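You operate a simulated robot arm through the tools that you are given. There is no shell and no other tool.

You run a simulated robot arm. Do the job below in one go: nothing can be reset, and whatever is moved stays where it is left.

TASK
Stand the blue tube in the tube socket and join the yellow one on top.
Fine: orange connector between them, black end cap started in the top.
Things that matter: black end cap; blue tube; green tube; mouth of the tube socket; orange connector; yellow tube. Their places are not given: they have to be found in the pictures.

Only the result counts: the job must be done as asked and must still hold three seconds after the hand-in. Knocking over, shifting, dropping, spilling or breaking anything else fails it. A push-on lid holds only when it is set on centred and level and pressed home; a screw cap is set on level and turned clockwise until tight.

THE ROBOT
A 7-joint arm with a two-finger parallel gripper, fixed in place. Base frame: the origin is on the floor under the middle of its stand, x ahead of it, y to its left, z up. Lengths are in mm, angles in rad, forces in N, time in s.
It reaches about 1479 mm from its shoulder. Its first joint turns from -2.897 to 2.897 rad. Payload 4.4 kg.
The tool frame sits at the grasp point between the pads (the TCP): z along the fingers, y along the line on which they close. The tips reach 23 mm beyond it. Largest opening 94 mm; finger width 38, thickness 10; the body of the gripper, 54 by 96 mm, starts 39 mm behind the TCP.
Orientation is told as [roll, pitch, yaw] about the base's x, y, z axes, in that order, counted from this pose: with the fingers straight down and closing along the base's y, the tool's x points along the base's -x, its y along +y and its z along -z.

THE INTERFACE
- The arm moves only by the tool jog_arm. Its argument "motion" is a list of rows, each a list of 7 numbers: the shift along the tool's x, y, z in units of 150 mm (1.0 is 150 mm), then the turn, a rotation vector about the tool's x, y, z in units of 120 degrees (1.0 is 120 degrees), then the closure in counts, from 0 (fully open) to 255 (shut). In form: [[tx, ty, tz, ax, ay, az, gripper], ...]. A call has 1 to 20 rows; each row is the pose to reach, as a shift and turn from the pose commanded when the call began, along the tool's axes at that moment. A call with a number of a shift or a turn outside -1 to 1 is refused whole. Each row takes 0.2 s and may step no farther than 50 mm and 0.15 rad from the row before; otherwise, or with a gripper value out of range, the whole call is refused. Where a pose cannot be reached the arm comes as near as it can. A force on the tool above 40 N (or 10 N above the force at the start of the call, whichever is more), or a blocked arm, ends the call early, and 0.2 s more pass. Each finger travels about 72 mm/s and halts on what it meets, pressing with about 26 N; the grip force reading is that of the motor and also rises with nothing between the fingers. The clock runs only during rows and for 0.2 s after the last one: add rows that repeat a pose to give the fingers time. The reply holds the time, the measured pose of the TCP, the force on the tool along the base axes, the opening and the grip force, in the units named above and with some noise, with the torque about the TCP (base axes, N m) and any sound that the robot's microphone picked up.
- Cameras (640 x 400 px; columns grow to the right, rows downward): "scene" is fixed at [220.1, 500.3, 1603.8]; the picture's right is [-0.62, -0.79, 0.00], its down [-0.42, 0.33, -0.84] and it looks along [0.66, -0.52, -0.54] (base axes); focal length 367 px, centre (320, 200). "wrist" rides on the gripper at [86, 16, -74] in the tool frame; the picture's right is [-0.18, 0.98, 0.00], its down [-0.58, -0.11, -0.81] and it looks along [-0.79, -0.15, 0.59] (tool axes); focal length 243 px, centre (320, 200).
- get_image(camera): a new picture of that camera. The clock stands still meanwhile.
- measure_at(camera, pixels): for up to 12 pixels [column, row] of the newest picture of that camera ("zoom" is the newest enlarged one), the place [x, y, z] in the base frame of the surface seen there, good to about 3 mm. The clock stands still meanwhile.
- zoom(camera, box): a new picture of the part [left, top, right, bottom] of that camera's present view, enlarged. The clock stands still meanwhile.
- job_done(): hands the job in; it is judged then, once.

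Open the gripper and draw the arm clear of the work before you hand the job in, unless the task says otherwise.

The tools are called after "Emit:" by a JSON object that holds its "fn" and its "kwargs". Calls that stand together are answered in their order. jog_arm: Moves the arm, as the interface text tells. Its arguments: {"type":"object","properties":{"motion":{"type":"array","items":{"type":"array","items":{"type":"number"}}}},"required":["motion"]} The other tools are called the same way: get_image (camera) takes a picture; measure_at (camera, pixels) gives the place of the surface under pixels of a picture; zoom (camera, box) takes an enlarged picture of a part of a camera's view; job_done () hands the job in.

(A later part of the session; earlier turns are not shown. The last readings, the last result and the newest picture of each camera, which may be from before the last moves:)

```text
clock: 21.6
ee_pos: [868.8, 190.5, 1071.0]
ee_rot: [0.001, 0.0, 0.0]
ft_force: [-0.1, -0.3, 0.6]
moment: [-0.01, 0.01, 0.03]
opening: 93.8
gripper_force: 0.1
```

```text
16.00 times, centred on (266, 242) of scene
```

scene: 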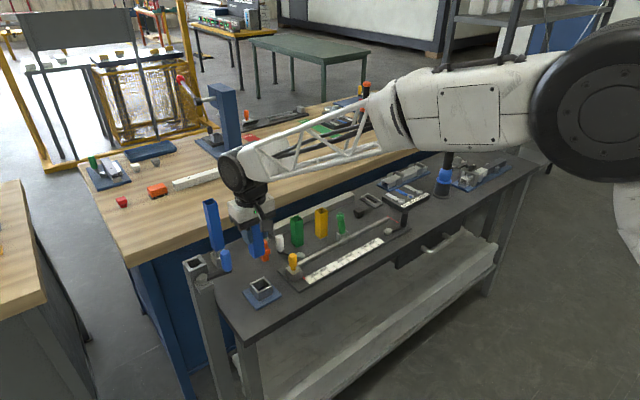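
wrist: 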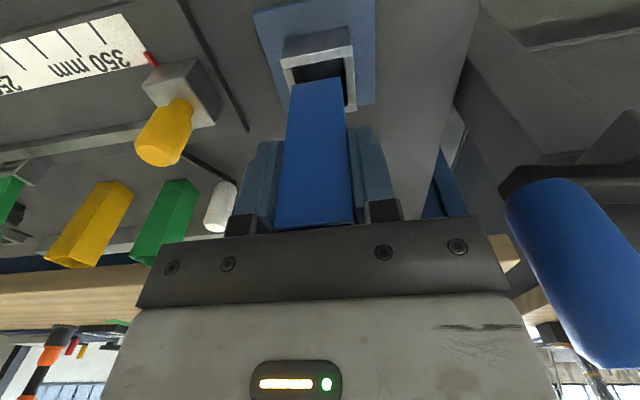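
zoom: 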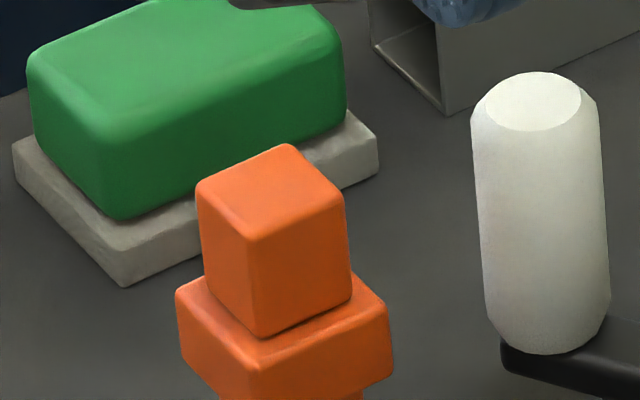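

The blue tube stands upright in the socket. Now I measure the connector: top-plug faces, flange top and flange faces in this zoom.

Emit:
{"fn": "measure_at", "kwargs": {"camera": "zoom", "pixels": [[220, 230], [230, 260], [240, 300], [290, 250], [310, 280], [330, 240], [270, 190], [240, 180], [300, 190], [330, 315], [300, 335], [365, 300]]}}

Emit:
{"fn": "measure_at", "kwargs": {"camera": "zoom", "pixels": [[200, 330], [220, 350], [240, 375], [290, 370], [330, 360], [370, 345], [350, 370], [195, 300], [225, 325], [285, 150], [342, 198], [198, 188]]}}

Emit:
{"fn": "zoom", "kwargs": {"camera": "scene", "box": [246, 245, 286, 270]}}

```text
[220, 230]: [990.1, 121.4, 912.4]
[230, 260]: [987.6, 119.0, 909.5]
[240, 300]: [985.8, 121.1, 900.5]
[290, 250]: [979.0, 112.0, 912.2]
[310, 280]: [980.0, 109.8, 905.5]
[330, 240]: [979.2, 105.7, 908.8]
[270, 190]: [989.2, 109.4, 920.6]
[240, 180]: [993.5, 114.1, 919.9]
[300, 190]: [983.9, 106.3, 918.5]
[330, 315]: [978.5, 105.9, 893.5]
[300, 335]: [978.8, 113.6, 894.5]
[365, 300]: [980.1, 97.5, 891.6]
```

```text
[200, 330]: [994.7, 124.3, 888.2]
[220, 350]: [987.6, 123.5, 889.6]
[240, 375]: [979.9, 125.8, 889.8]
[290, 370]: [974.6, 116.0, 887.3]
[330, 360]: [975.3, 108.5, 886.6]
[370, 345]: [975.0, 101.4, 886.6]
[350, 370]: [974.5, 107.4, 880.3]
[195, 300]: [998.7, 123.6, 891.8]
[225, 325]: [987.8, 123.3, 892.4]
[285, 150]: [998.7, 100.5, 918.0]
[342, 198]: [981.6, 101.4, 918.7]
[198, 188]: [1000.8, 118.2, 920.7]
```

```text
16.00 times, centred on (266, 258) of scene
```

zoom: 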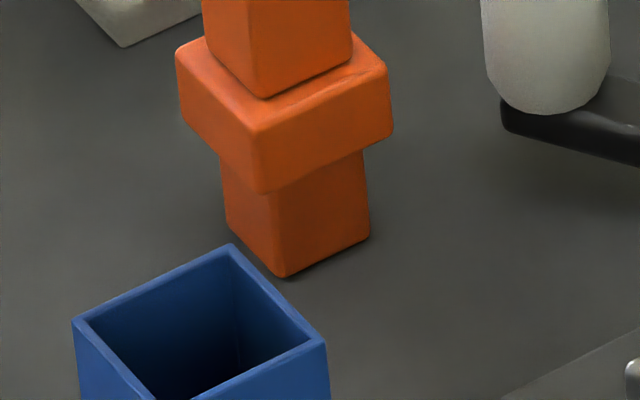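

The connector is axis-aligned, centred ≈(989.8,110.0): plug ≈21 mm wide, flange 30 mm with top at z≈893, plug top 919.5. Before descending I check the neighbours: white handle and green block.

Emit:
{"fn": "zoom", "kwargs": {"camera": "scene", "box": [240, 220, 304, 260]}}

```text
10.00 times, centred on (272, 240) of scene
```

zoom: 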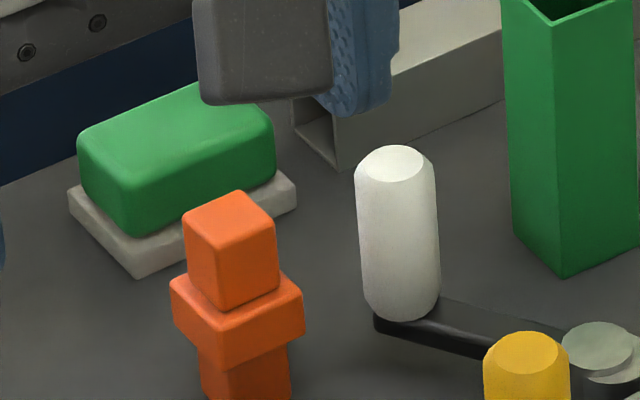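

Emit:
{"fn": "measure_at", "kwargs": {"camera": "zoom", "pixels": [[395, 160], [360, 180], [430, 180], [398, 183], [370, 250], [395, 310], [80, 150], [130, 185], [130, 225], [260, 140], [180, 140], [140, 265]]}}

```text
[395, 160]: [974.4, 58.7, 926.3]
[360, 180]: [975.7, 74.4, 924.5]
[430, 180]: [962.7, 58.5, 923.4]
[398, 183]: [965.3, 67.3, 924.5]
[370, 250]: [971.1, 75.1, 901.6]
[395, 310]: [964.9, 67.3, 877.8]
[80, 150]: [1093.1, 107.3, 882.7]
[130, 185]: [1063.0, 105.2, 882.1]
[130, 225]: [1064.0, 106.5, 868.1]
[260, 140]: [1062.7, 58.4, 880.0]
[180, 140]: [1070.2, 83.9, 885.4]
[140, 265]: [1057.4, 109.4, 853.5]
```

The white handle at (971,66) reaches z≈926 and would block a fully open finger, so I will approach the connector with ~34 mm opening. First I measure the blue tube's rim now, from scene and wrist views.

Emit:
{"fn": "zoom", "kwargs": {"camera": "scene", "box": [242, 255, 282, 280]}}

```text
16.00 times, centred on (262, 268) of scene
```

zoom: 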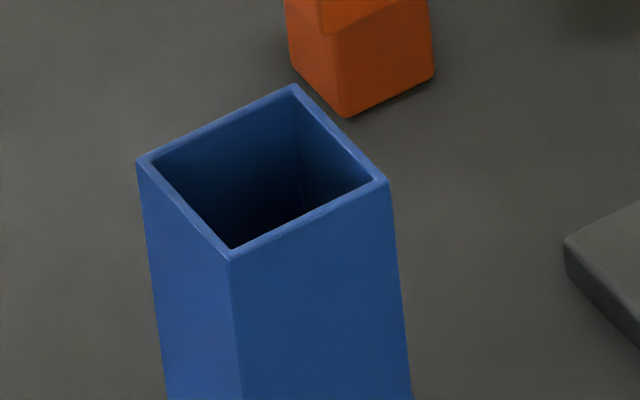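

Emit:
{"fn": "measure_at", "kwargs": {"camera": "zoom", "pixels": [[160, 200], [180, 230], [200, 270], [190, 320], [220, 300], [220, 350], [250, 280], [300, 250], [350, 230], [380, 260], [300, 320], [350, 340]]}}

Emit:
{"fn": "measure_at", "kwargs": {"camera": "zoom", "pixels": [[190, 208], [165, 180], [215, 235], [218, 121], [190, 136], [260, 103], [340, 135], [320, 113], [360, 160], [305, 217], [270, 237], [350, 196]]}}

Emit:
{"fn": "zoom", "kwargs": {"camera": "wrist", "box": [270, 40, 366, 100]}}

```text
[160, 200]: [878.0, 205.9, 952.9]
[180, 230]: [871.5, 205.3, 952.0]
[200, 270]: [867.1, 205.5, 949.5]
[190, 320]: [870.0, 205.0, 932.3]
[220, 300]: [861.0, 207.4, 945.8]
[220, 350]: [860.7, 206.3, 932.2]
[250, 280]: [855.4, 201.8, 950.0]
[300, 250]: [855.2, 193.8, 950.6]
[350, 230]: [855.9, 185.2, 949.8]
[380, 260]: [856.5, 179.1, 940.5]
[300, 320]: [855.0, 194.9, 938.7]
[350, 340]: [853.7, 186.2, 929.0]
```

```text
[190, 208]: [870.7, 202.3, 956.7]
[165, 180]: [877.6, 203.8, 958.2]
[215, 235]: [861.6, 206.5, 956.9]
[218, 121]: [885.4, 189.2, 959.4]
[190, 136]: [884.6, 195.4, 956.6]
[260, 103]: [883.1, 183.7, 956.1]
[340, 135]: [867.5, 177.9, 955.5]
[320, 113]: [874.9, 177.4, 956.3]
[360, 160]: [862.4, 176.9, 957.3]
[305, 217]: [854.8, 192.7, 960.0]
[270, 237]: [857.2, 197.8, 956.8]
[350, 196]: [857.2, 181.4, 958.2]
```

```text
6.67 times, centred on (318, 70) of wrist
```

zoom: 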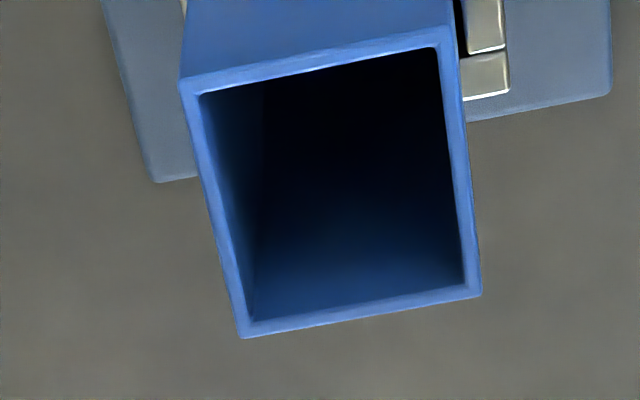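

Scene gives the blue rim centre (870.3,190.8), z≈957.5. I also measure the rim in this wrist zoom: left wall (212,200), right (463,190), near (320,62), far (360,313).

Emit:
{"fn": "measure_at", "kwargs": {"camera": "zoom", "pixels": [[197, 130], [214, 200], [232, 280], [452, 110], [463, 190], [471, 260], [250, 77], [320, 62], [400, 44], [290, 326], [360, 312], [430, 298]]}}

```text
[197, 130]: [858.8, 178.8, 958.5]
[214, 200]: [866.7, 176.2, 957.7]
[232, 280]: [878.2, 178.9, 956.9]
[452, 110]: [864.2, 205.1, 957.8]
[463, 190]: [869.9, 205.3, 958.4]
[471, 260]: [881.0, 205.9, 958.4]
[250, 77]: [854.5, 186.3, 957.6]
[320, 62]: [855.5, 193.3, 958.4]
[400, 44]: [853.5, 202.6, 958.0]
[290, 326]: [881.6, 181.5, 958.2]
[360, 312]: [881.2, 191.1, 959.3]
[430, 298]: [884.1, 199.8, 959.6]
```

Blue tube centre ≈(870,191), rim z 958. I move over the connector (dx +119.5, dy −80.5) while narrowing the gripper to about 34 mm.

Emit:
{"fn": "jog_arm", "kwargs": {"motion": [[-0.2656, -0.1789, 0, 0, 0, 0, 100], [-0.5311, -0.3578, 0, 0, 0, 0, 163], [-0.7967, -0.5367, 0, 0, 0, 0, 163], [-0.7967, -0.5367, 0, 0, 0, 0, 163], [-0.7967, -0.5367, 0, 0, 0, 0, 163]]}}

Emit:
{"fn": "get_image", "kwargs": {"camera": "wrist"}}

```text
clock: 22.8
ee_pos: [990.4, 112.1, 1071.5]
ee_rot: [0.001, 0.001, 0.0]
ft_force: [0.5, -0.3, 0.0]
moment: [-0.01, 0.0, 0.02]
opening: 33.9
gripper_force: 0.1
```

```text
taken
```

wrist: 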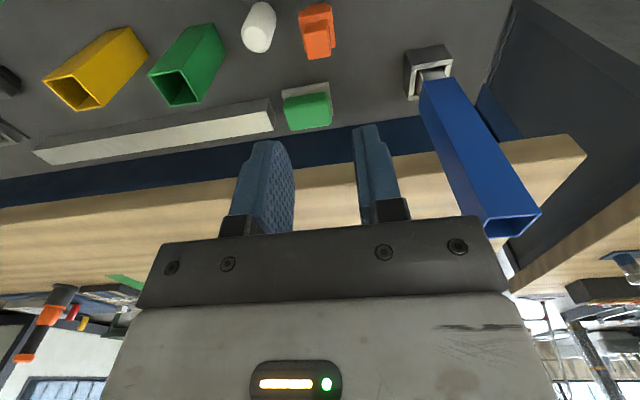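

Opening is 33.9 mm as intended and the connector is in line at (318,30). I lower 105 mm (TCP ≈966, tips ≈943) and look.

Emit:
{"fn": "jog_arm", "kwargs": {"motion": [[0, 0, 0.25, 0, 0, 0, 163], [0, 0, 0.5, 0, 0, 0, 163], [0, 0, 0.7, 0, 0, 0, 163], [0, 0, 0.7, 0, 0, 0, 163], [0, 0, 0.7, 0, 0, 0, 163]]}}

Emit:
{"fn": "get_image", "kwargs": {"camera": "wrist"}}

Emit:
{"fn": "zoom", "kwargs": {"camera": "wrist", "box": [256, 60, 384, 140]}}

```text
clock: 24.0
ee_pos: [988.8, 109.4, 965.5]
ee_rot: [-0.001, 0.0, -0.002]
ft_force: [0.0, -0.3, 0.0]
moment: [-0.02, 0.01, 0.01]
opening: 34.2
gripper_force: 0.0
```

```text
taken
```

wrist: 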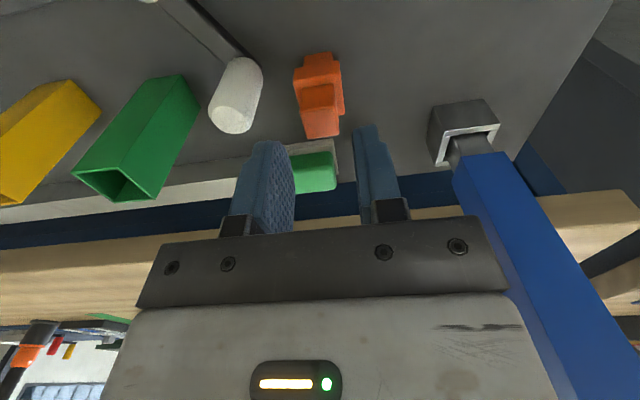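

```text
5.00 times, centred on (320, 100) of wrist
```

zoom: 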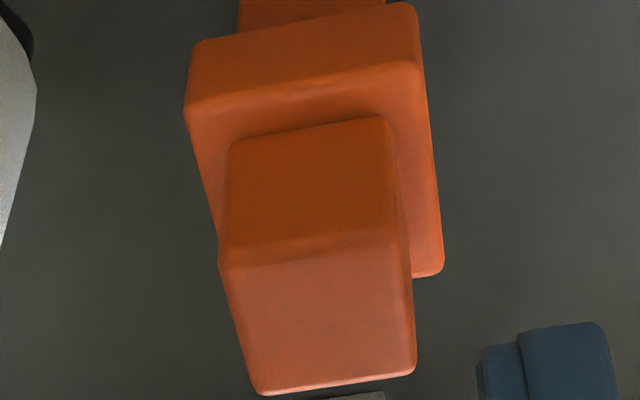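

The connector's top plug shows with corners (220,262), (408,240), (415,372), (258,393) in the zoom. I measure its edges, faces and flange.

Emit:
{"fn": "measure_at", "kwargs": {"camera": "zoom", "pixels": [[225, 270], [240, 330], [258, 388], [406, 250], [410, 310], [414, 365], [320, 260], [335, 385], [300, 190], [350, 180], [250, 70], [380, 50]]}}

Emit:
{"fn": "measure_at", "kwargs": {"camera": "zoom", "pixels": [[190, 120], [205, 180], [214, 220], [425, 150], [432, 210], [440, 265], [300, 80], [200, 60], [410, 30], [260, 170], [380, 150], [320, 320]]}}

```text
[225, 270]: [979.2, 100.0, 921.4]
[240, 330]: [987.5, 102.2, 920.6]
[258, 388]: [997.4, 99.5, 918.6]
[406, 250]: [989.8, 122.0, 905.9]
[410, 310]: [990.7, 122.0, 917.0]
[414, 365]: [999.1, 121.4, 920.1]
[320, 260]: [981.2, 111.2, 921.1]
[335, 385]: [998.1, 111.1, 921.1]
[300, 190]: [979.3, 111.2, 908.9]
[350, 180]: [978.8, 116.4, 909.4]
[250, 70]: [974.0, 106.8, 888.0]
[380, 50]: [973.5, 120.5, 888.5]
```

```text
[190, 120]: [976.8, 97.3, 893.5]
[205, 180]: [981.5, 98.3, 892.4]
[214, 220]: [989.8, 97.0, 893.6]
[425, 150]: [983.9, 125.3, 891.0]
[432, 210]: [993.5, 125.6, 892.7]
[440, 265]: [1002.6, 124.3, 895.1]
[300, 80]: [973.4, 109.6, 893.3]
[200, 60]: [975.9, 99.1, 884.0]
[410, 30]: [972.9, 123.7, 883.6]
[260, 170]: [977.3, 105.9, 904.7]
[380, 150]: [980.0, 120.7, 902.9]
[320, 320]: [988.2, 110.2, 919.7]
```

The connector centre is (989.3,110.7), TCP axis within ~0.5 mm. I lower 46 mm so the tips stop ~4 mm above the flange (z≈893), then check.

Emit:
{"fn": "jog_arm", "kwargs": {"motion": [[0, 0.0027, 0.1, 0, 0, 0, 163], [0, 0.0027, 0.2, 0, 0, 0, 163], [0, 0.0027, 0.3067, 0, 0, 0, 163], [0, 0.0027, 0.3067, 0, 0, 0, 163], [0, 0.0027, 0.3067, 0, 0, 0, 163]]}}

Emit:
{"fn": "get_image", "kwargs": {"camera": "wrist"}}

Emit:
{"fn": "zoom", "kwargs": {"camera": "scene", "box": [232, 220, 312, 270]}}

```text
clock: 25.2
ee_pos: [988.5, 109.5, 920.6]
ee_rot: [0.0, 0.0, 0.0]
ft_force: [0.3, 0.9, 1.1]
moment: [-0.01, -0.03, -0.01]
opening: 33.9
gripper_force: 0.1
```

```text
taken
```

wrist: 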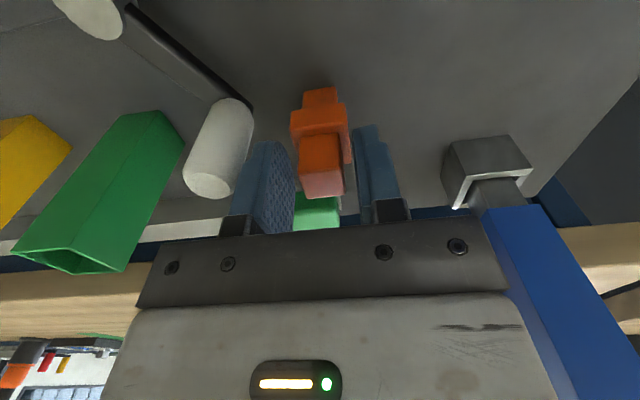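

```text
8.00 times, centred on (272, 245) of scene
```

zoom: 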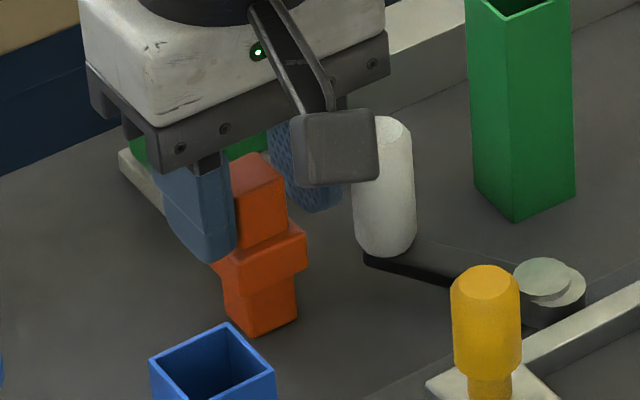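

The plug is between the pads with the tips just above the flange. I close the gripper.

Emit:
{"fn": "jog_arm", "kwargs": {"motion": [[0, 0, 0, 0, 0, 0, 190], [0, 0, 0, 0, 0, 0, 220], [0, 0, 0, 0, 0, 0, 255], [0, 0, 0, 0, 0, 0, 255]]}}

Emit:
{"fn": "zoom", "kwargs": {"camera": "wrist", "box": [240, 70, 400, 220]}}

```text
clock: 26.2
ee_pos: [987.1, 107.5, 920.1]
ee_rot: [0.0, -0.001, 0.0]
ft_force: [0.3, 0.6, 0.5]
moment: [0.02, -0.01, 0.01]
opening: 20.0
gripper_force: 25.7
```

```text
2.67 times, centred on (320, 145) of wrist
```

zoom: 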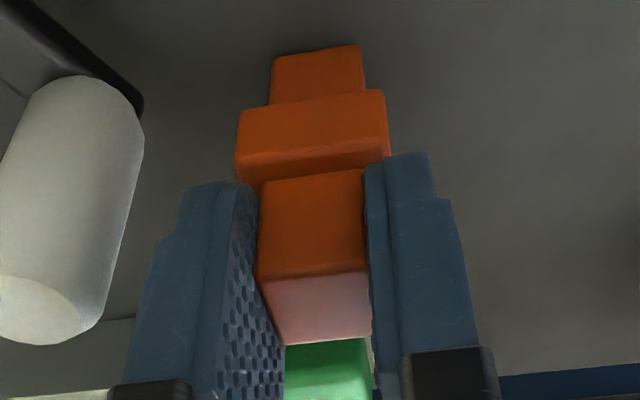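

Gripped at 20.0 mm. I lift 145 mm and look at how it hangs.

Emit:
{"fn": "jog_arm", "kwargs": {"motion": [[0, 0, -0.1, 0, 0, 0, 255], [0, 0, -0.35, 0, 0, 0, 255], [0, 0, -0.65, 0, 0, 0, 255], [0, 0, -0.9667, 0, 0, 0, 255], [0, 0, -0.9667, 0, 0, 0, 255], [0, 0, -0.9667, 0, 0, 0, 255]]}}

Emit:
{"fn": "zoom", "kwargs": {"camera": "wrist", "box": [240, 70, 400, 220]}}

Emit:
{"fn": "zoom", "kwargs": {"camera": "scene", "box": [222, 180, 302, 230]}}

```text
clock: 27.6
ee_pos: [985.4, 108.5, 1067.8]
ee_rot: [-0.001, 0.001, 0.0]
ft_force: [-0.4, 0.2, -0.3]
moment: [-0.01, -0.04, 0.0]
opening: 20.4
gripper_force: 25.9
```

```text
2.67 times, centred on (320, 145) of wrist
```

zoom: 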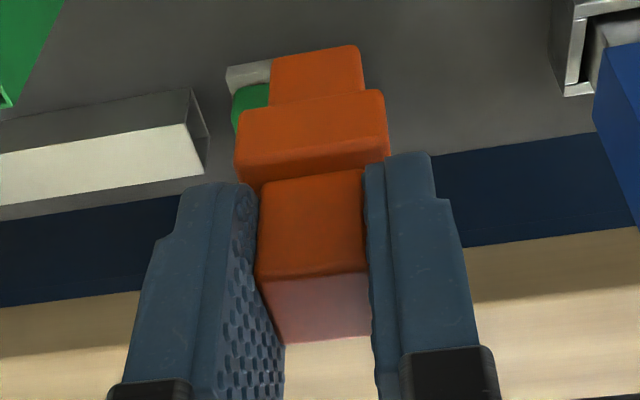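

```text
8.00 times, centred on (262, 205) of scene
```

zoom: 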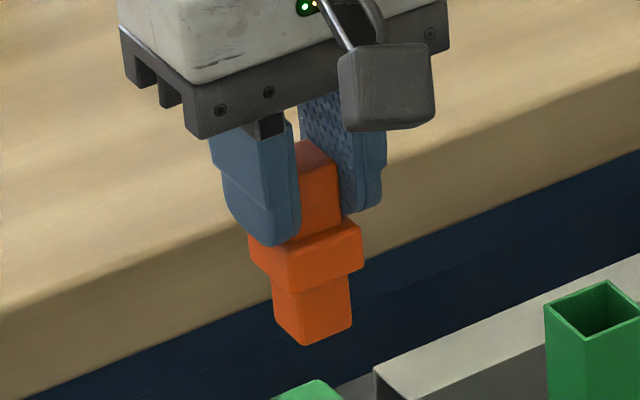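

The connector hangs straight. I move back over the blue tube: dx −119.2, dy +80.3.

Emit:
{"fn": "jog_arm", "kwargs": {"motion": [[0.2648, 0.1785, 0, 0, 0, 0, 255], [0.5296, 0.357, 0, 0, 0, 0, 255], [0.7945, 0.5353, 0, 0, 0, 0, 255], [0.7945, 0.5353, 0, 0, 0, 0, 255], [0.7945, 0.5353, 0, 0, 0, 0, 255]]}}

Emit:
{"fn": "get_image", "kwargs": {"camera": "wrist"}}

Emit:
{"fn": "zoom", "kwargs": {"camera": "scene", "box": [214, 235, 310, 295]}}

```text
clock: 28.8
ee_pos: [867.2, 189.8, 1067.2]
ee_rot: [0.0, 0.0, -0.002]
ft_force: [0.7, -0.5, 0.4]
moment: [-0.03, 0.01, 0.0]
opening: 19.9
gripper_force: 25.8
```

```text
taken
```

wrist: 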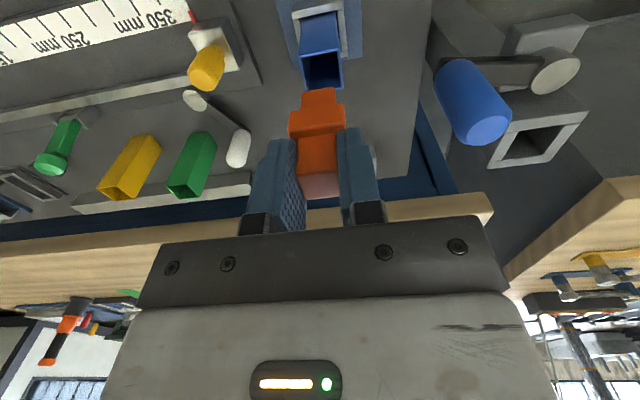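

```text
6.67 times, centred on (262, 265) of scene
```

zoom: 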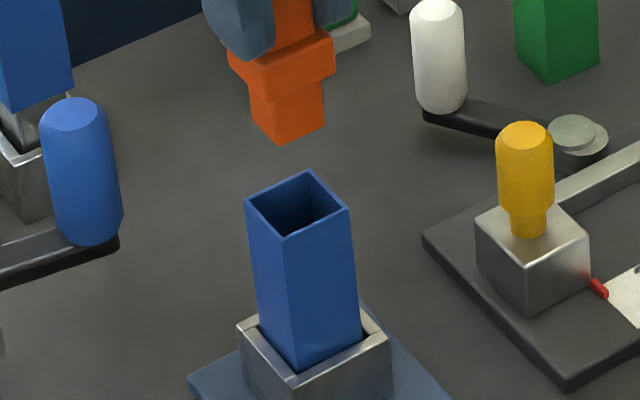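

The connector hovers over the blue mouth (wrist: mouth at (323,68), connector at (320,110)). I lower 28 mm and take close views.

Emit:
{"fn": "jog_arm", "kwargs": {"motion": [[0, 0, 0.0933, 0, 0, 0, 255], [0, 0, 0.1867, 0, 0, 0, 255], [0, 0, 0.1867, 0, 0, 0, 255], [0, 0, 0.1867, 0, 0, 0, 255]]}}

Emit:
{"fn": "zoom", "kwargs": {"camera": "scene", "box": [242, 250, 282, 275]}}

Emit:
{"fn": "zoom", "kwargs": {"camera": "wrist", "box": [272, 50, 368, 110]}}

```text
clock: 29.8
ee_pos: [868.6, 190.9, 1037.9]
ee_rot: [-0.001, -0.001, 0.0]
ft_force: [-0.3, -0.2, -0.3]
moment: [0.0, 0.0, 0.01]
opening: 20.3
gripper_force: 26.0
```

```text
16.00 times, centred on (262, 262) of scene
```

zoom: 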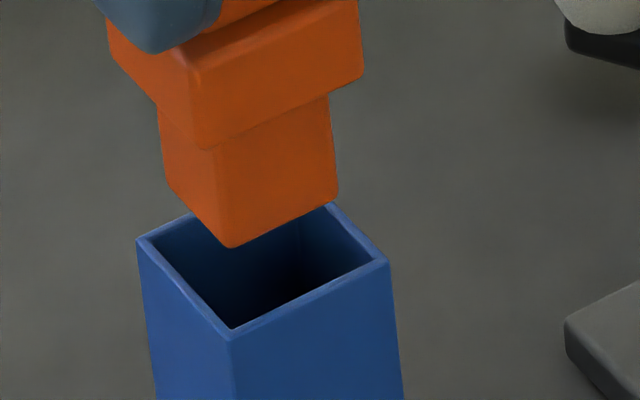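

```text
6.67 times, centred on (320, 80) of wrist
```

zoom: 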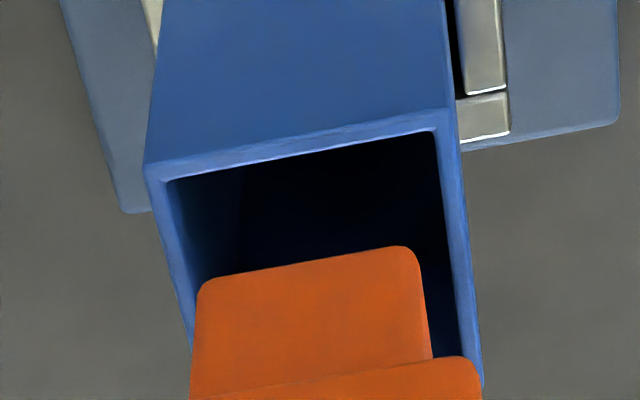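

I measure the connector's lower plug face and the blue rim in this wrist zoom: plug face (230,310),(300,295),(380,280), corners (203,290),(412,255), rim near wall (250,156),(350,138), sides (170,230),(462,300).

Emit:
{"fn": "measure_at", "kwargs": {"camera": "zoom", "pixels": [[230, 320], [300, 310], [380, 290], [260, 350], [350, 330], [206, 300], [414, 265], [250, 156], [350, 138], [170, 230], [455, 220], [465, 300]]}}

Emit:
{"fn": "zoom", "kwargs": {"camera": "scene", "box": [242, 250, 282, 275]}}

```text
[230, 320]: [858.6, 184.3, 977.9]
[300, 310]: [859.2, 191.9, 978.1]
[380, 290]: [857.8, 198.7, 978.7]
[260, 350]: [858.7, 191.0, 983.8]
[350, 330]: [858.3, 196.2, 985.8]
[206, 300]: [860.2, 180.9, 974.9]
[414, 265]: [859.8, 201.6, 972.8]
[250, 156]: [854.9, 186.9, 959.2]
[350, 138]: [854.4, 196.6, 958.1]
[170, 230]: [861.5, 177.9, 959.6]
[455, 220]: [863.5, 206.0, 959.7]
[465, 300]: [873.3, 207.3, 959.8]
```

```text
16.00 times, centred on (262, 262) of scene
```

zoom: 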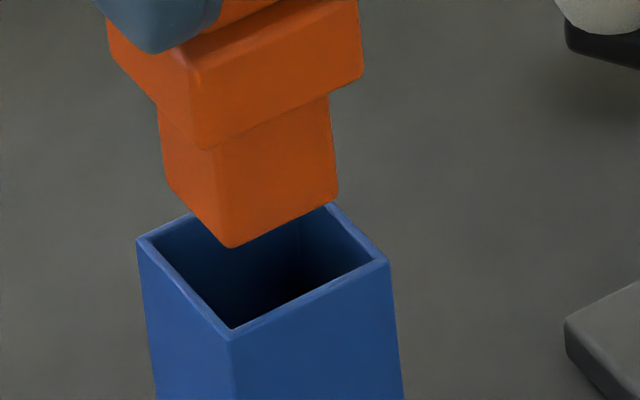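

Wrist says x-aligned within ~0.3 mm and y short by ~0.7 mm. I cross-check in the scene zoom: lower-plug faces, flange and rim.

Emit:
{"fn": "measure_at", "kwargs": {"camera": "zoom", "pixels": [[180, 160], [190, 190], [210, 210], [205, 175], [240, 180], [270, 200], [310, 150], [320, 190], [250, 230], [232, 244], [335, 194], [172, 188]]}}

Emit:
{"fn": "measure_at", "kwargs": {"camera": "zoom", "pixels": [[130, 60], [160, 80], [180, 110], [220, 100], [280, 80], [340, 60], [300, 290], [350, 275], [165, 260], [190, 290], [270, 316], [338, 215]]}}

```text
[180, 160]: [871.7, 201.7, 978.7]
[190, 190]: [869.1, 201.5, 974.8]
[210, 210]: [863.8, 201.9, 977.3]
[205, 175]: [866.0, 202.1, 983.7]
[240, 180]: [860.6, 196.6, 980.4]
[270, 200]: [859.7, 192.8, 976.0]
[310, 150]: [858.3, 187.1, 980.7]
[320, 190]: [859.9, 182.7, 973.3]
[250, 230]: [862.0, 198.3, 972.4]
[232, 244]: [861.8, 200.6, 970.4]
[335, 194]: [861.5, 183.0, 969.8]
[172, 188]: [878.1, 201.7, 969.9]
```

```text
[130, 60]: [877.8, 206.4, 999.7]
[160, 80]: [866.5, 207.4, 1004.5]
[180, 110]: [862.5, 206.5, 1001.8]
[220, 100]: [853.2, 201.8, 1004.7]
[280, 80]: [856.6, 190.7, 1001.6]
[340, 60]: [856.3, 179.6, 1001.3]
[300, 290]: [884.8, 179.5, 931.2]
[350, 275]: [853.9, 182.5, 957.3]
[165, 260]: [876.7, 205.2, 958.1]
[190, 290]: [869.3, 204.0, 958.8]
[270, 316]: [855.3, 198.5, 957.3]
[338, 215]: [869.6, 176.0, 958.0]
```

Both views agree the connector is aligned within ~0.5 mm (plug 20 mm, mouth ≈26 mm). I lower 20 mm in small rows and check the force.

Emit:
{"fn": "jog_arm", "kwargs": {"motion": [[0, 0, 0.0267, 0, 0, 0, 255], [0, 0, 0.0533, 0, 0, 0, 255], [0, 0, 0.08, 0, 0, 0, 255], [0, 0, 0.1067, 0, 0, 0, 255], [0, 0, 0.1333, 0, 0, 0, 255], [0, 0, 0.1333, 0, 0, 0, 255]]}}

Emit:
{"fn": "zoom", "kwargs": {"camera": "scene", "box": [242, 250, 282, 275]}}

Emit:
{"fn": "zoom", "kwargs": {"camera": "wrist", "box": [272, 50, 368, 110]}}

```text
clock: 31.2
ee_pos: [869.6, 191.0, 1016.2]
ee_rot: [-0.001, -0.001, -0.001]
ft_force: [-0.5, -0.1, 0.4]
moment: [0.0, 0.02, 0.0]
opening: 20.1
gripper_force: 26.3
```

```text
16.00 times, centred on (262, 262) of scene
```

zoom: 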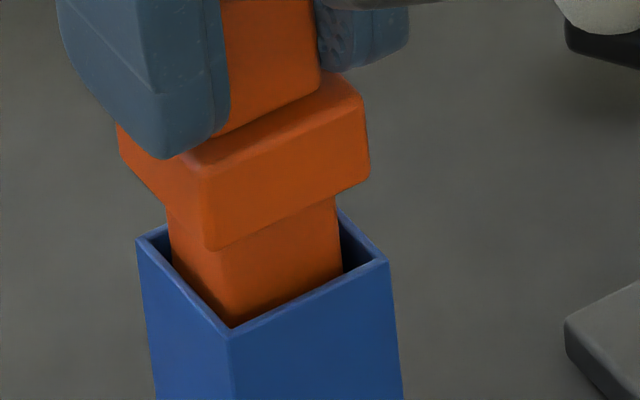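

```text
6.67 times, centred on (320, 80) of wrist
```

zoom: 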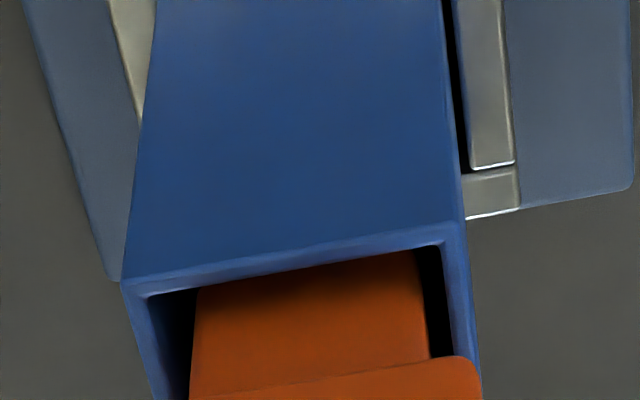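

The plug has entered the blue mouth with no force; the flange is ~18 mm above the rim. I lower 14 mm more.

Emit:
{"fn": "jog_arm", "kwargs": {"motion": [[0, 0, 0.0233, 0, 0, 0, 255], [0, 0, 0.0467, 0, 0, 0, 255], [0, 0, 0.07, 0, 0, 0, 255], [0, 0, 0.0933, 0, 0, 0, 255], [0, 0, 0.0933, 0, 0, 0, 255]]}}

Emit:
{"fn": "zoom", "kwargs": {"camera": "scene", "box": [242, 250, 282, 275]}}

```text
clock: 32.4
ee_pos: [867.9, 190.9, 1001.8]
ee_rot: [0.0, 0.0, -0.001]
ft_force: [-0.3, 0.0, -0.2]
moment: [-0.03, -0.01, 0.01]
opening: 20.2
gripper_force: 26.4
```

```text
16.00 times, centred on (262, 262) of scene
```

zoom: 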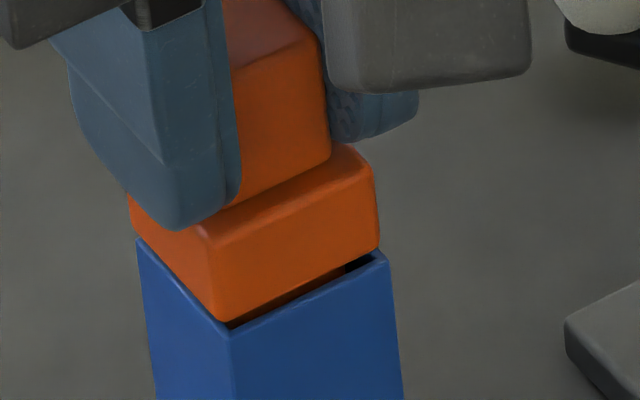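

Flange is ~3 mm above the rim. I lower 3 mm slowly and read the force.

Emit:
{"fn": "jog_arm", "kwargs": {"motion": [[0, 0, 0.0067, 0, 0, 0, 255], [0, 0, 0.0133, 0, 0, 0, 255], [0, 0, 0.02, 0, 0, 0, 255], [0, 0, 0.02, 0, 0, 0, 255]]}}

```text
clock: 33.4
ee_pos: [869.7, 190.8, 1001.4]
ee_rot: [-0.001, -0.002, 0.001]
ft_force: [-3.4, -0.3, 13.0]
moment: [-0.05, 0.19, 0.02]
opening: 20.1
gripper_force: 25.7
```

Contact at 13 N: flange appears seated. I look closely before releasing.

Emit:
{"fn": "zoom", "kwargs": {"camera": "scene", "box": [242, 250, 282, 275]}}

Emit:
{"fn": "zoom", "kwargs": {"camera": "wrist", "box": [256, 60, 384, 140]}}

```text
16.00 times, centred on (262, 262) of scene
```

zoom: 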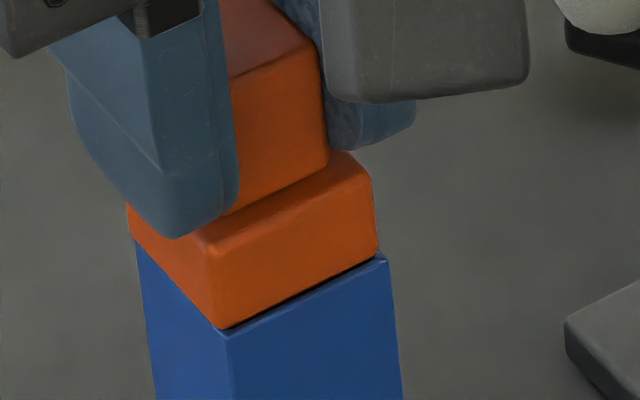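

```text
5.00 times, centred on (320, 100) of wrist
```

zoom: 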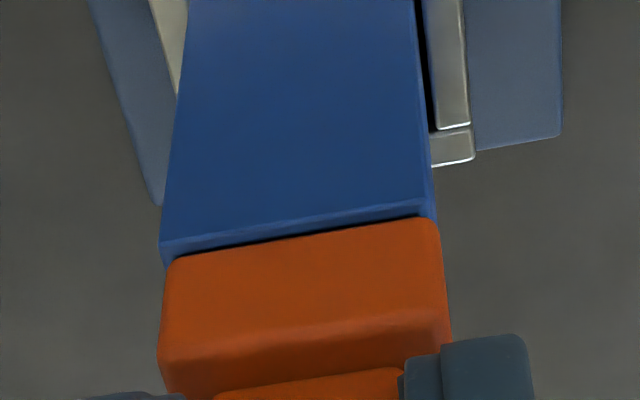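

The flange sits on the blue rim. I ease up ~0.7 mm and open to ~40 mm.

Emit:
{"fn": "jog_arm", "kwargs": {"motion": [[0, 0, -0.005, 0, 0, 0, 255], [0, 0, -0.005, 0, 0, 0, 255], [0, 0, -0.005, 0, 0, 0, 190], [0, 0, -0.005, 0, 0, 0, 150], [0, 0, -0.005, 0, 0, 0, 146], [0, 0, -0.005, 0, 0, 0, 146]]}}

Emit:
{"fn": "zoom", "kwargs": {"camera": "scene", "box": [230, 240, 294, 280]}}

```text
clock: 34.8
ee_pos: [868.9, 190.6, 1001.7]
ee_rot: [0.0, 0.0, 0.0]
ft_force: [-0.3, 0.7, 0.0]
moment: [0.0, 0.02, -0.01]
opening: 40.2
gripper_force: 0.1
```

```text
10.00 times, centred on (262, 260) of scene
```

zoom: 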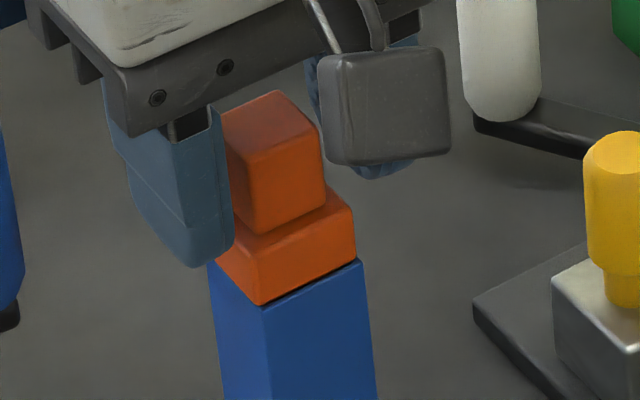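

Released and the connector stays put. I rise 120 mm straight up.

Emit:
{"fn": "jog_arm", "kwargs": {"motion": [[0, 0, -0.1, 0, 0, 0, 146], [0, 0, -0.3, 0, 0, 0, 146], [0, 0, -0.55, 0, 0, 0, 146], [0, 0, -0.8, 0, 0, 0, 146], [0, 0, -0.8, 0, 0, 0, 146]]}}

Emit:
{"fn": "zoom", "kwargs": {"camera": "scene", "box": [230, 235, 294, 275]}}

Emit:
{"fn": "zoom", "kwargs": {"camera": "scene", "box": [301, 200, 341, 225]}}

```text
clock: 36.0
ee_pos: [868.6, 190.7, 1121.2]
ee_rot: [0.001, 0.0, -0.002]
ft_force: [0.0, 0.3, 0.2]
moment: [0.01, 0.01, -0.03]
opening: 40.3
gripper_force: 0.1
```

```text
10.00 times, centred on (262, 255) of scene
```

zoom: 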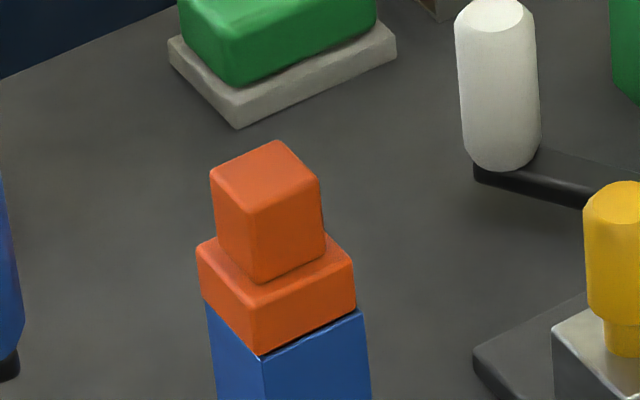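

```text
16.00 times, centred on (321, 212) of scene
```

zoom: 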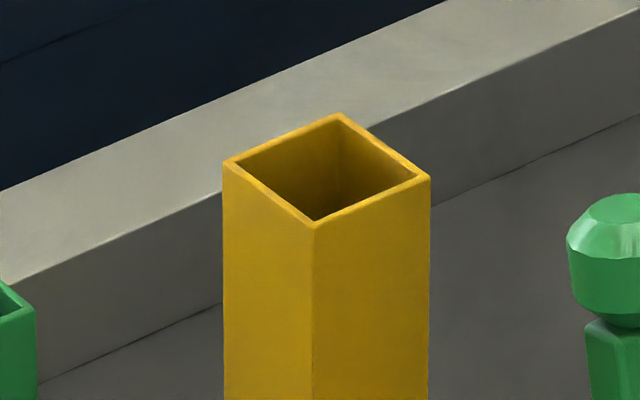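

The connector sits upright on the blue tube. Now I measure the yellow tube's faces and rim in the zoom.

Emit:
{"fn": "measure_at", "kwargs": {"camera": "zoom", "pixels": [[240, 200], [260, 240], [280, 280], [250, 300], [290, 350], [240, 350], [330, 250], [370, 230], [410, 210], [350, 300], [400, 300], [380, 350]]}}

Emit:
{"fn": "measure_at", "kwargs": {"camera": "zoom", "pixels": [[270, 196], [250, 181], [295, 213], [280, 138], [255, 148], [310, 127], [385, 148], [365, 134], [410, 166], [370, 202], [340, 215], [400, 190]]}}

Emit:
{"fn": "zoom", "kwargs": {"camera": "scene", "box": [242, 245, 282, 270]}}

```text
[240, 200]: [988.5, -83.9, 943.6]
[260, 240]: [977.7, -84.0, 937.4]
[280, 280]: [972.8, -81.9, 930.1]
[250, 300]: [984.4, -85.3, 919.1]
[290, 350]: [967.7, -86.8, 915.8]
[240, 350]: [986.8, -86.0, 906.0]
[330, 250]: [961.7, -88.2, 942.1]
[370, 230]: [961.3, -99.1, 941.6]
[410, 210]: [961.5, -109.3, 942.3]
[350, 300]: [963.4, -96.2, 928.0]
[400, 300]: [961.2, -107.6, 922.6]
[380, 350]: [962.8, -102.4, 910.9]
```

```text
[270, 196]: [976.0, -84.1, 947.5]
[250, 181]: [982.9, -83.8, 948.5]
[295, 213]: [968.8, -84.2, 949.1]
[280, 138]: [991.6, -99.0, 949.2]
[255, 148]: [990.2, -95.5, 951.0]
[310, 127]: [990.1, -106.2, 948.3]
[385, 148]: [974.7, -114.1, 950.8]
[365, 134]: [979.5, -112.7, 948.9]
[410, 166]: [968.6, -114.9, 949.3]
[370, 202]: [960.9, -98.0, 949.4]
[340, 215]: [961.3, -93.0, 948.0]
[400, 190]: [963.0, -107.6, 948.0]
```

```text
16.00 times, centred on (262, 258) of scene
```

zoom: 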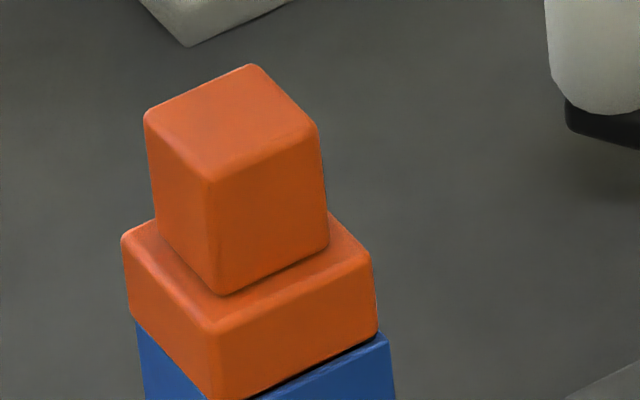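

Yellow tube centre ≈(976.6,-99.2), rim z≈949. I measure the connector's upper plug on the stack for the yellow's target.

Emit:
{"fn": "measure_at", "kwargs": {"camera": "zoom", "pixels": [[160, 160], [180, 190], [175, 220], [200, 240], [190, 210], [240, 200], [290, 170], [300, 220], [250, 250], [270, 200], [230, 120], [280, 110]]}}

Emit:
{"fn": "measure_at", "kwargs": {"camera": "zoom", "pixels": [[140, 280], [160, 310], [190, 350], [150, 265], [240, 350], [300, 320], [350, 290], [260, 370], [290, 280], [345, 235], [250, 298], [145, 235]]}}

Emit:
{"fn": "zoom", "kwargs": {"camera": "wrist", "box": [256, 30, 384, 110]}}

```text
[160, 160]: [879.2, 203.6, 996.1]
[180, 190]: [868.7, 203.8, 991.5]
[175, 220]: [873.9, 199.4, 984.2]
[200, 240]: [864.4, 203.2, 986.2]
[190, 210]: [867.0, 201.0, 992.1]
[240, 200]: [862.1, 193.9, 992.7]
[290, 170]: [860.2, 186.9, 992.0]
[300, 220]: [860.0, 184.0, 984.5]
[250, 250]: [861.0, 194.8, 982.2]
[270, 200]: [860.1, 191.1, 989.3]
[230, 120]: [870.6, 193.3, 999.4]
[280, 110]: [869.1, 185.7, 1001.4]
```

```text
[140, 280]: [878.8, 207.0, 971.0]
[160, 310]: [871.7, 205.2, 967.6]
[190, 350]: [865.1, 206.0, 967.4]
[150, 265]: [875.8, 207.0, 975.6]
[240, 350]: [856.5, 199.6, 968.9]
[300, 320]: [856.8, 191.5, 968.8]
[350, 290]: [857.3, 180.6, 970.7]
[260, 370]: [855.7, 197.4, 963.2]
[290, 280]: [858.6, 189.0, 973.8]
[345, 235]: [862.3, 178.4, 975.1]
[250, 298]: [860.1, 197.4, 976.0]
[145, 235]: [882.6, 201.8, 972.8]
```

```text
5.00 times, centred on (320, 70) of wrist
```

zoom: 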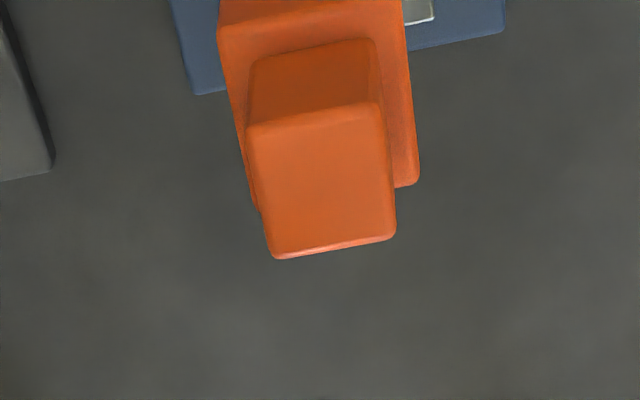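

Connector plug on the stack is at about (870.9,191.8), top z≈1000.5, flange top ≈975. I travel to above the yellow tube by (+105.8,−290.9) in two calls, with ~60 mm opening.

Emit:
{"fn": "jog_arm", "kwargs": {"motion": [[-0.0882, -0.2424, 0, 0, 0, 0, 92], [-0.1763, -0.4848, 0, 0, 0, 0, 92], [-0.2645, -0.7273, 0, 0, 0, 0, 92], [-0.3527, -0.9697, 0, 0, 0, 0, 92]]}}

Emit:
{"fn": "jog_arm", "kwargs": {"motion": [[-0.0882, -0.2424, 0, 0, 0, 0, 92], [-0.1763, -0.4848, 0, 0, 0, 0, 92], [-0.2645, -0.7273, 0, 0, 0, 0, 92], [-0.3527, -0.9697, 0, 0, 0, 0, 92], [-0.3527, -0.9697, 0, 0, 0, 0, 92]]}}

Emit:
{"fn": "jog_arm", "kwargs": {"motion": [[0, 0, 0.3, 0, 0, 0, 92], [0, 0, 0.6, 0, 0, 0, 92], [0, 0, 0.9, 0, 0, 0, 92], [0, 0, 0.9, 0, 0, 0, 92], [0, 0, 0.9, 0, 0, 0, 92]]}}

Emit:
{"fn": "get_image", "kwargs": {"camera": "wrist"}}

Emit:
{"fn": "zoom", "kwargs": {"camera": "wrist", "box": [256, 90, 384, 170]}}

```text
clock: 37.0
ee_pos: [924.5, 47.1, 1118.7]
ee_rot: [0.0, -0.001, -0.001]
ft_force: [1.1, 0.3, 1.0]
moment: [0.03, 0.03, 0.01]
opening: 60.1
gripper_force: 0.1
```

```text
clock: 38.2
ee_pos: [974.9, -101.0, 1121.6]
ee_rot: [0.0, 0.0, -0.001]
ft_force: [-0.6, 0.3, 0.3]
moment: [0.02, -0.02, -0.04]
opening: 60.0
gripper_force: 0.0
```

```text
clock: 39.4
ee_pos: [978.0, -98.0, 985.9]
ee_rot: [-0.001, -0.001, 0.0]
ft_force: [-0.5, -0.4, 0.0]
moment: [0.0, -0.03, 0.02]
opening: 60.1
gripper_force: 0.1
```

```text
taken
```

wrist: 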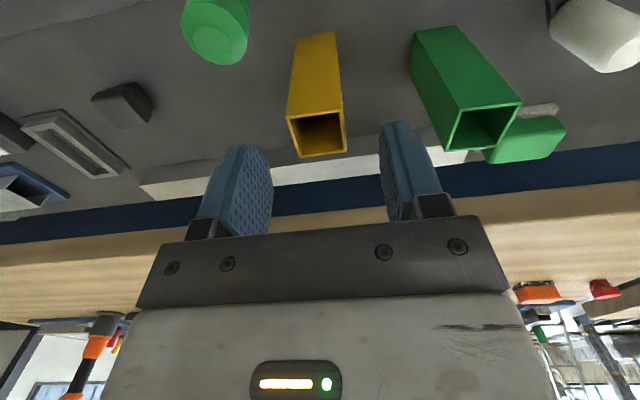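

```text
5.00 times, centred on (320, 130) of wrist
```

zoom: 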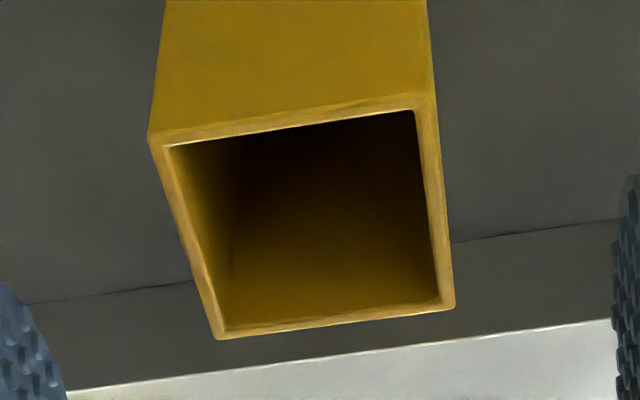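

The yellow rim is centred at column ≈318.6 (TCP axis 320), so I lower 67.5 mm to TCP ≈918 and then close.

Emit:
{"fn": "jog_arm", "kwargs": {"motion": [[0, 0, 0.15, 0, 0, 0, 92], [0, 0, 0.3, 0, 0, 0, 92], [0, 0, 0.45, 0, 0, 0, 92], [0, 0, 0.45, 0, 0, 0, 92], [0, 0, 0.45, 0, 0, 0, 92]]}}

Emit:
{"fn": "get_image", "kwargs": {"camera": "wrist"}}

```text
clock: 40.6
ee_pos: [974.8, -101.2, 916.1]
ee_rot: [0.0, 0.0, 0.0]
ft_force: [-0.1, -0.1, -0.1]
moment: [0.01, -0.02, 0.0]
opening: 60.0
gripper_force: 0.2
```

```text
taken
```

wrist: 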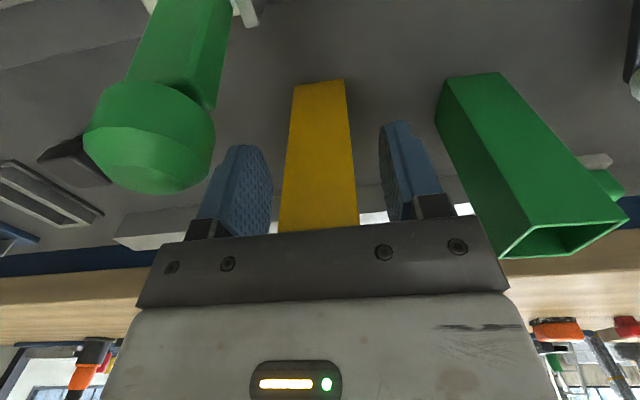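

Yellow tube is between the pads, force zero. I close the gripper.

Emit:
{"fn": "jog_arm", "kwargs": {"motion": [[0, 0, 0, 0, 0, 0, 150], [0, 0, 0, 0, 0, 0, 200], [0, 0, 0, 0, 0, 0, 255], [0, 0, 0, 0, 0, 0, 255], [0, 0, 0, 0, 0, 0, 255]]}}

Emit:
{"fn": "jog_arm", "kwargs": {"motion": [[0, 0, -0.1, 0, 0, 0, 255], [0, 0, -0.35, 0, 0, 0, 255], [0, 0, -0.65, 0, 0, 0, 255], [0, 0, -0.95, 0, 0, 0, 255], [0, 0, -0.95, 0, 0, 0, 255]]}}

Emit:
{"fn": "get_image", "kwargs": {"camera": "wrist"}}

```text
clock: 41.8
ee_pos: [975.7, -102.1, 917.4]
ee_rot: [0.0, -0.001, 0.0]
ft_force: [0.5, -0.5, 0.1]
moment: [0.01, 0.01, 0.03]
opening: 29.4
gripper_force: 26.0
```

```text
clock: 43.0
ee_pos: [977.6, -101.0, 1061.2]
ee_rot: [0.002, 0.0, -0.001]
ft_force: [0.2, 0.3, 0.0]
moment: [0.01, 0.0, 0.0]
opening: 29.6
gripper_force: 25.8
```

```text
taken
```

wrist: 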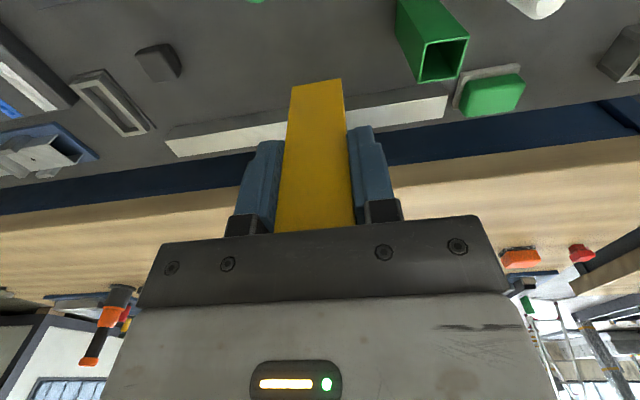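

Yellow is held straight. I raise another 75 mm, then travel back (−105.8,+290.9) to the stack in two calls.

Emit:
{"fn": "jog_arm", "kwargs": {"motion": [[0, 0, -0.25, 0, 0, 0, 255], [0, 0, -0.5, 0, 0, 0, 255], [0, 0, -0.5, 0, 0, 0, 255]]}}

Emit:
{"fn": "jog_arm", "kwargs": {"motion": [[0.0882, 0.2424, 0, 0, 0, 0, 255], [0.1763, 0.4848, 0, 0, 0, 0, 255], [0.2645, 0.7273, 0, 0, 0, 0, 255], [0.3527, 0.9697, 0, 0, 0, 0, 255]]}}

Emit:
{"fn": "jog_arm", "kwargs": {"motion": [[0.0882, 0.2424, 0, 0, 0, 0, 255], [0.1763, 0.4848, 0, 0, 0, 0, 255], [0.2645, 0.7273, 0, 0, 0, 0, 255], [0.3527, 0.9697, 0, 0, 0, 0, 255], [0.3527, 0.9697, 0, 0, 0, 0, 255]]}}

Emit:
{"fn": "get_image", "kwargs": {"camera": "wrist"}}

Emit:
{"fn": "zoom", "kwargs": {"camera": "scene", "box": [198, 200, 326, 280]}}

```text
clock: 43.8
ee_pos: [977.4, -98.4, 1134.8]
ee_rot: [-0.001, -0.001, -0.001]
ft_force: [0.2, -0.1, -0.6]
moment: [-0.03, -0.02, 0.0]
opening: 29.6
gripper_force: 25.4
```

```text
clock: 44.8
ee_pos: [921.8, 47.3, 1135.0]
ee_rot: [0.002, 0.0, 0.0]
ft_force: [-0.1, 0.2, -0.4]
moment: [-0.02, -0.01, -0.01]
opening: 29.5
gripper_force: 25.8
```

```text
clock: 46.0
ee_pos: [867.7, 192.6, 1136.2]
ee_rot: [0.0, 0.0, 0.0]
ft_force: [0.1, -0.8, -0.5]
moment: [0.02, 0.01, 0.01]
opening: 29.8
gripper_force: 26.0
```

```text
taken
```

wrist: 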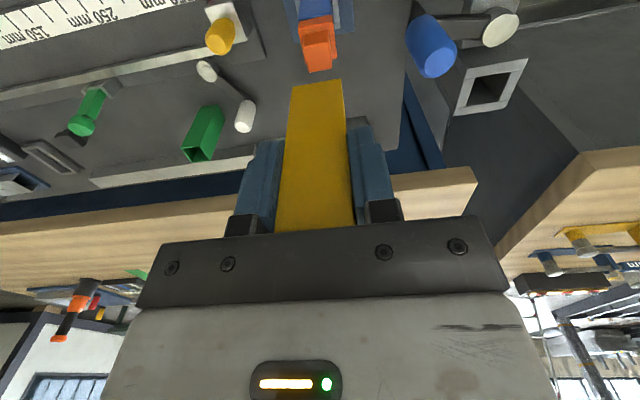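

```text
5.00 times, centred on (262, 240) of scene
```

zoom: 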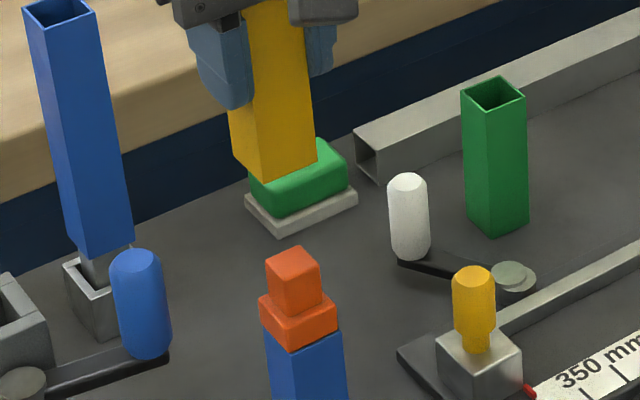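

Yellow hangs above the stack. I lower 53 mm so its bottom is ~12 mm above the connector's plug top, and check alignment.

Emit:
{"fn": "jog_arm", "kwargs": {"motion": [[0, 0, 0.12, 0, 0, 0, 255], [0, 0, 0.24, 0, 0, 0, 255], [0, 0, 0.3533, 0, 0, 0, 255], [0, 0, 0.3533, 0, 0, 0, 255], [0, 0, 0.3533, 0, 0, 0, 255]]}}

Emit:
{"fn": "zoom", "kwargs": {"camera": "wrist", "box": [256, 30, 384, 110]}}

Emit:
{"fn": "zoom", "kwargs": {"camera": "scene", "box": [238, 230, 286, 260]}}

```text
clock: 47.2
ee_pos: [870.3, 192.1, 1082.2]
ee_rot: [0.003, 0.001, 0.0]
ft_force: [-0.6, -0.6, -0.4]
moment: [0.01, 0.0, 0.02]
opening: 29.7
gripper_force: 26.6
```

```text
5.00 times, centred on (320, 70) of wrist
```

zoom: 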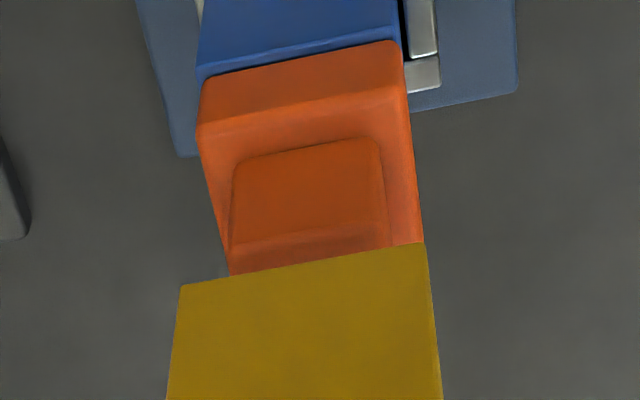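

```text
13.33 times, centred on (262, 245) of scene
```

zoom: 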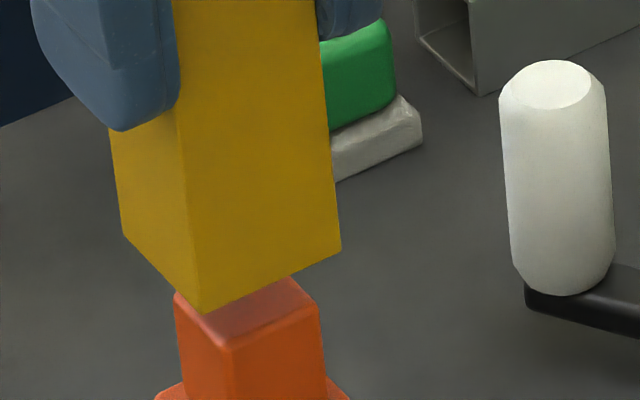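

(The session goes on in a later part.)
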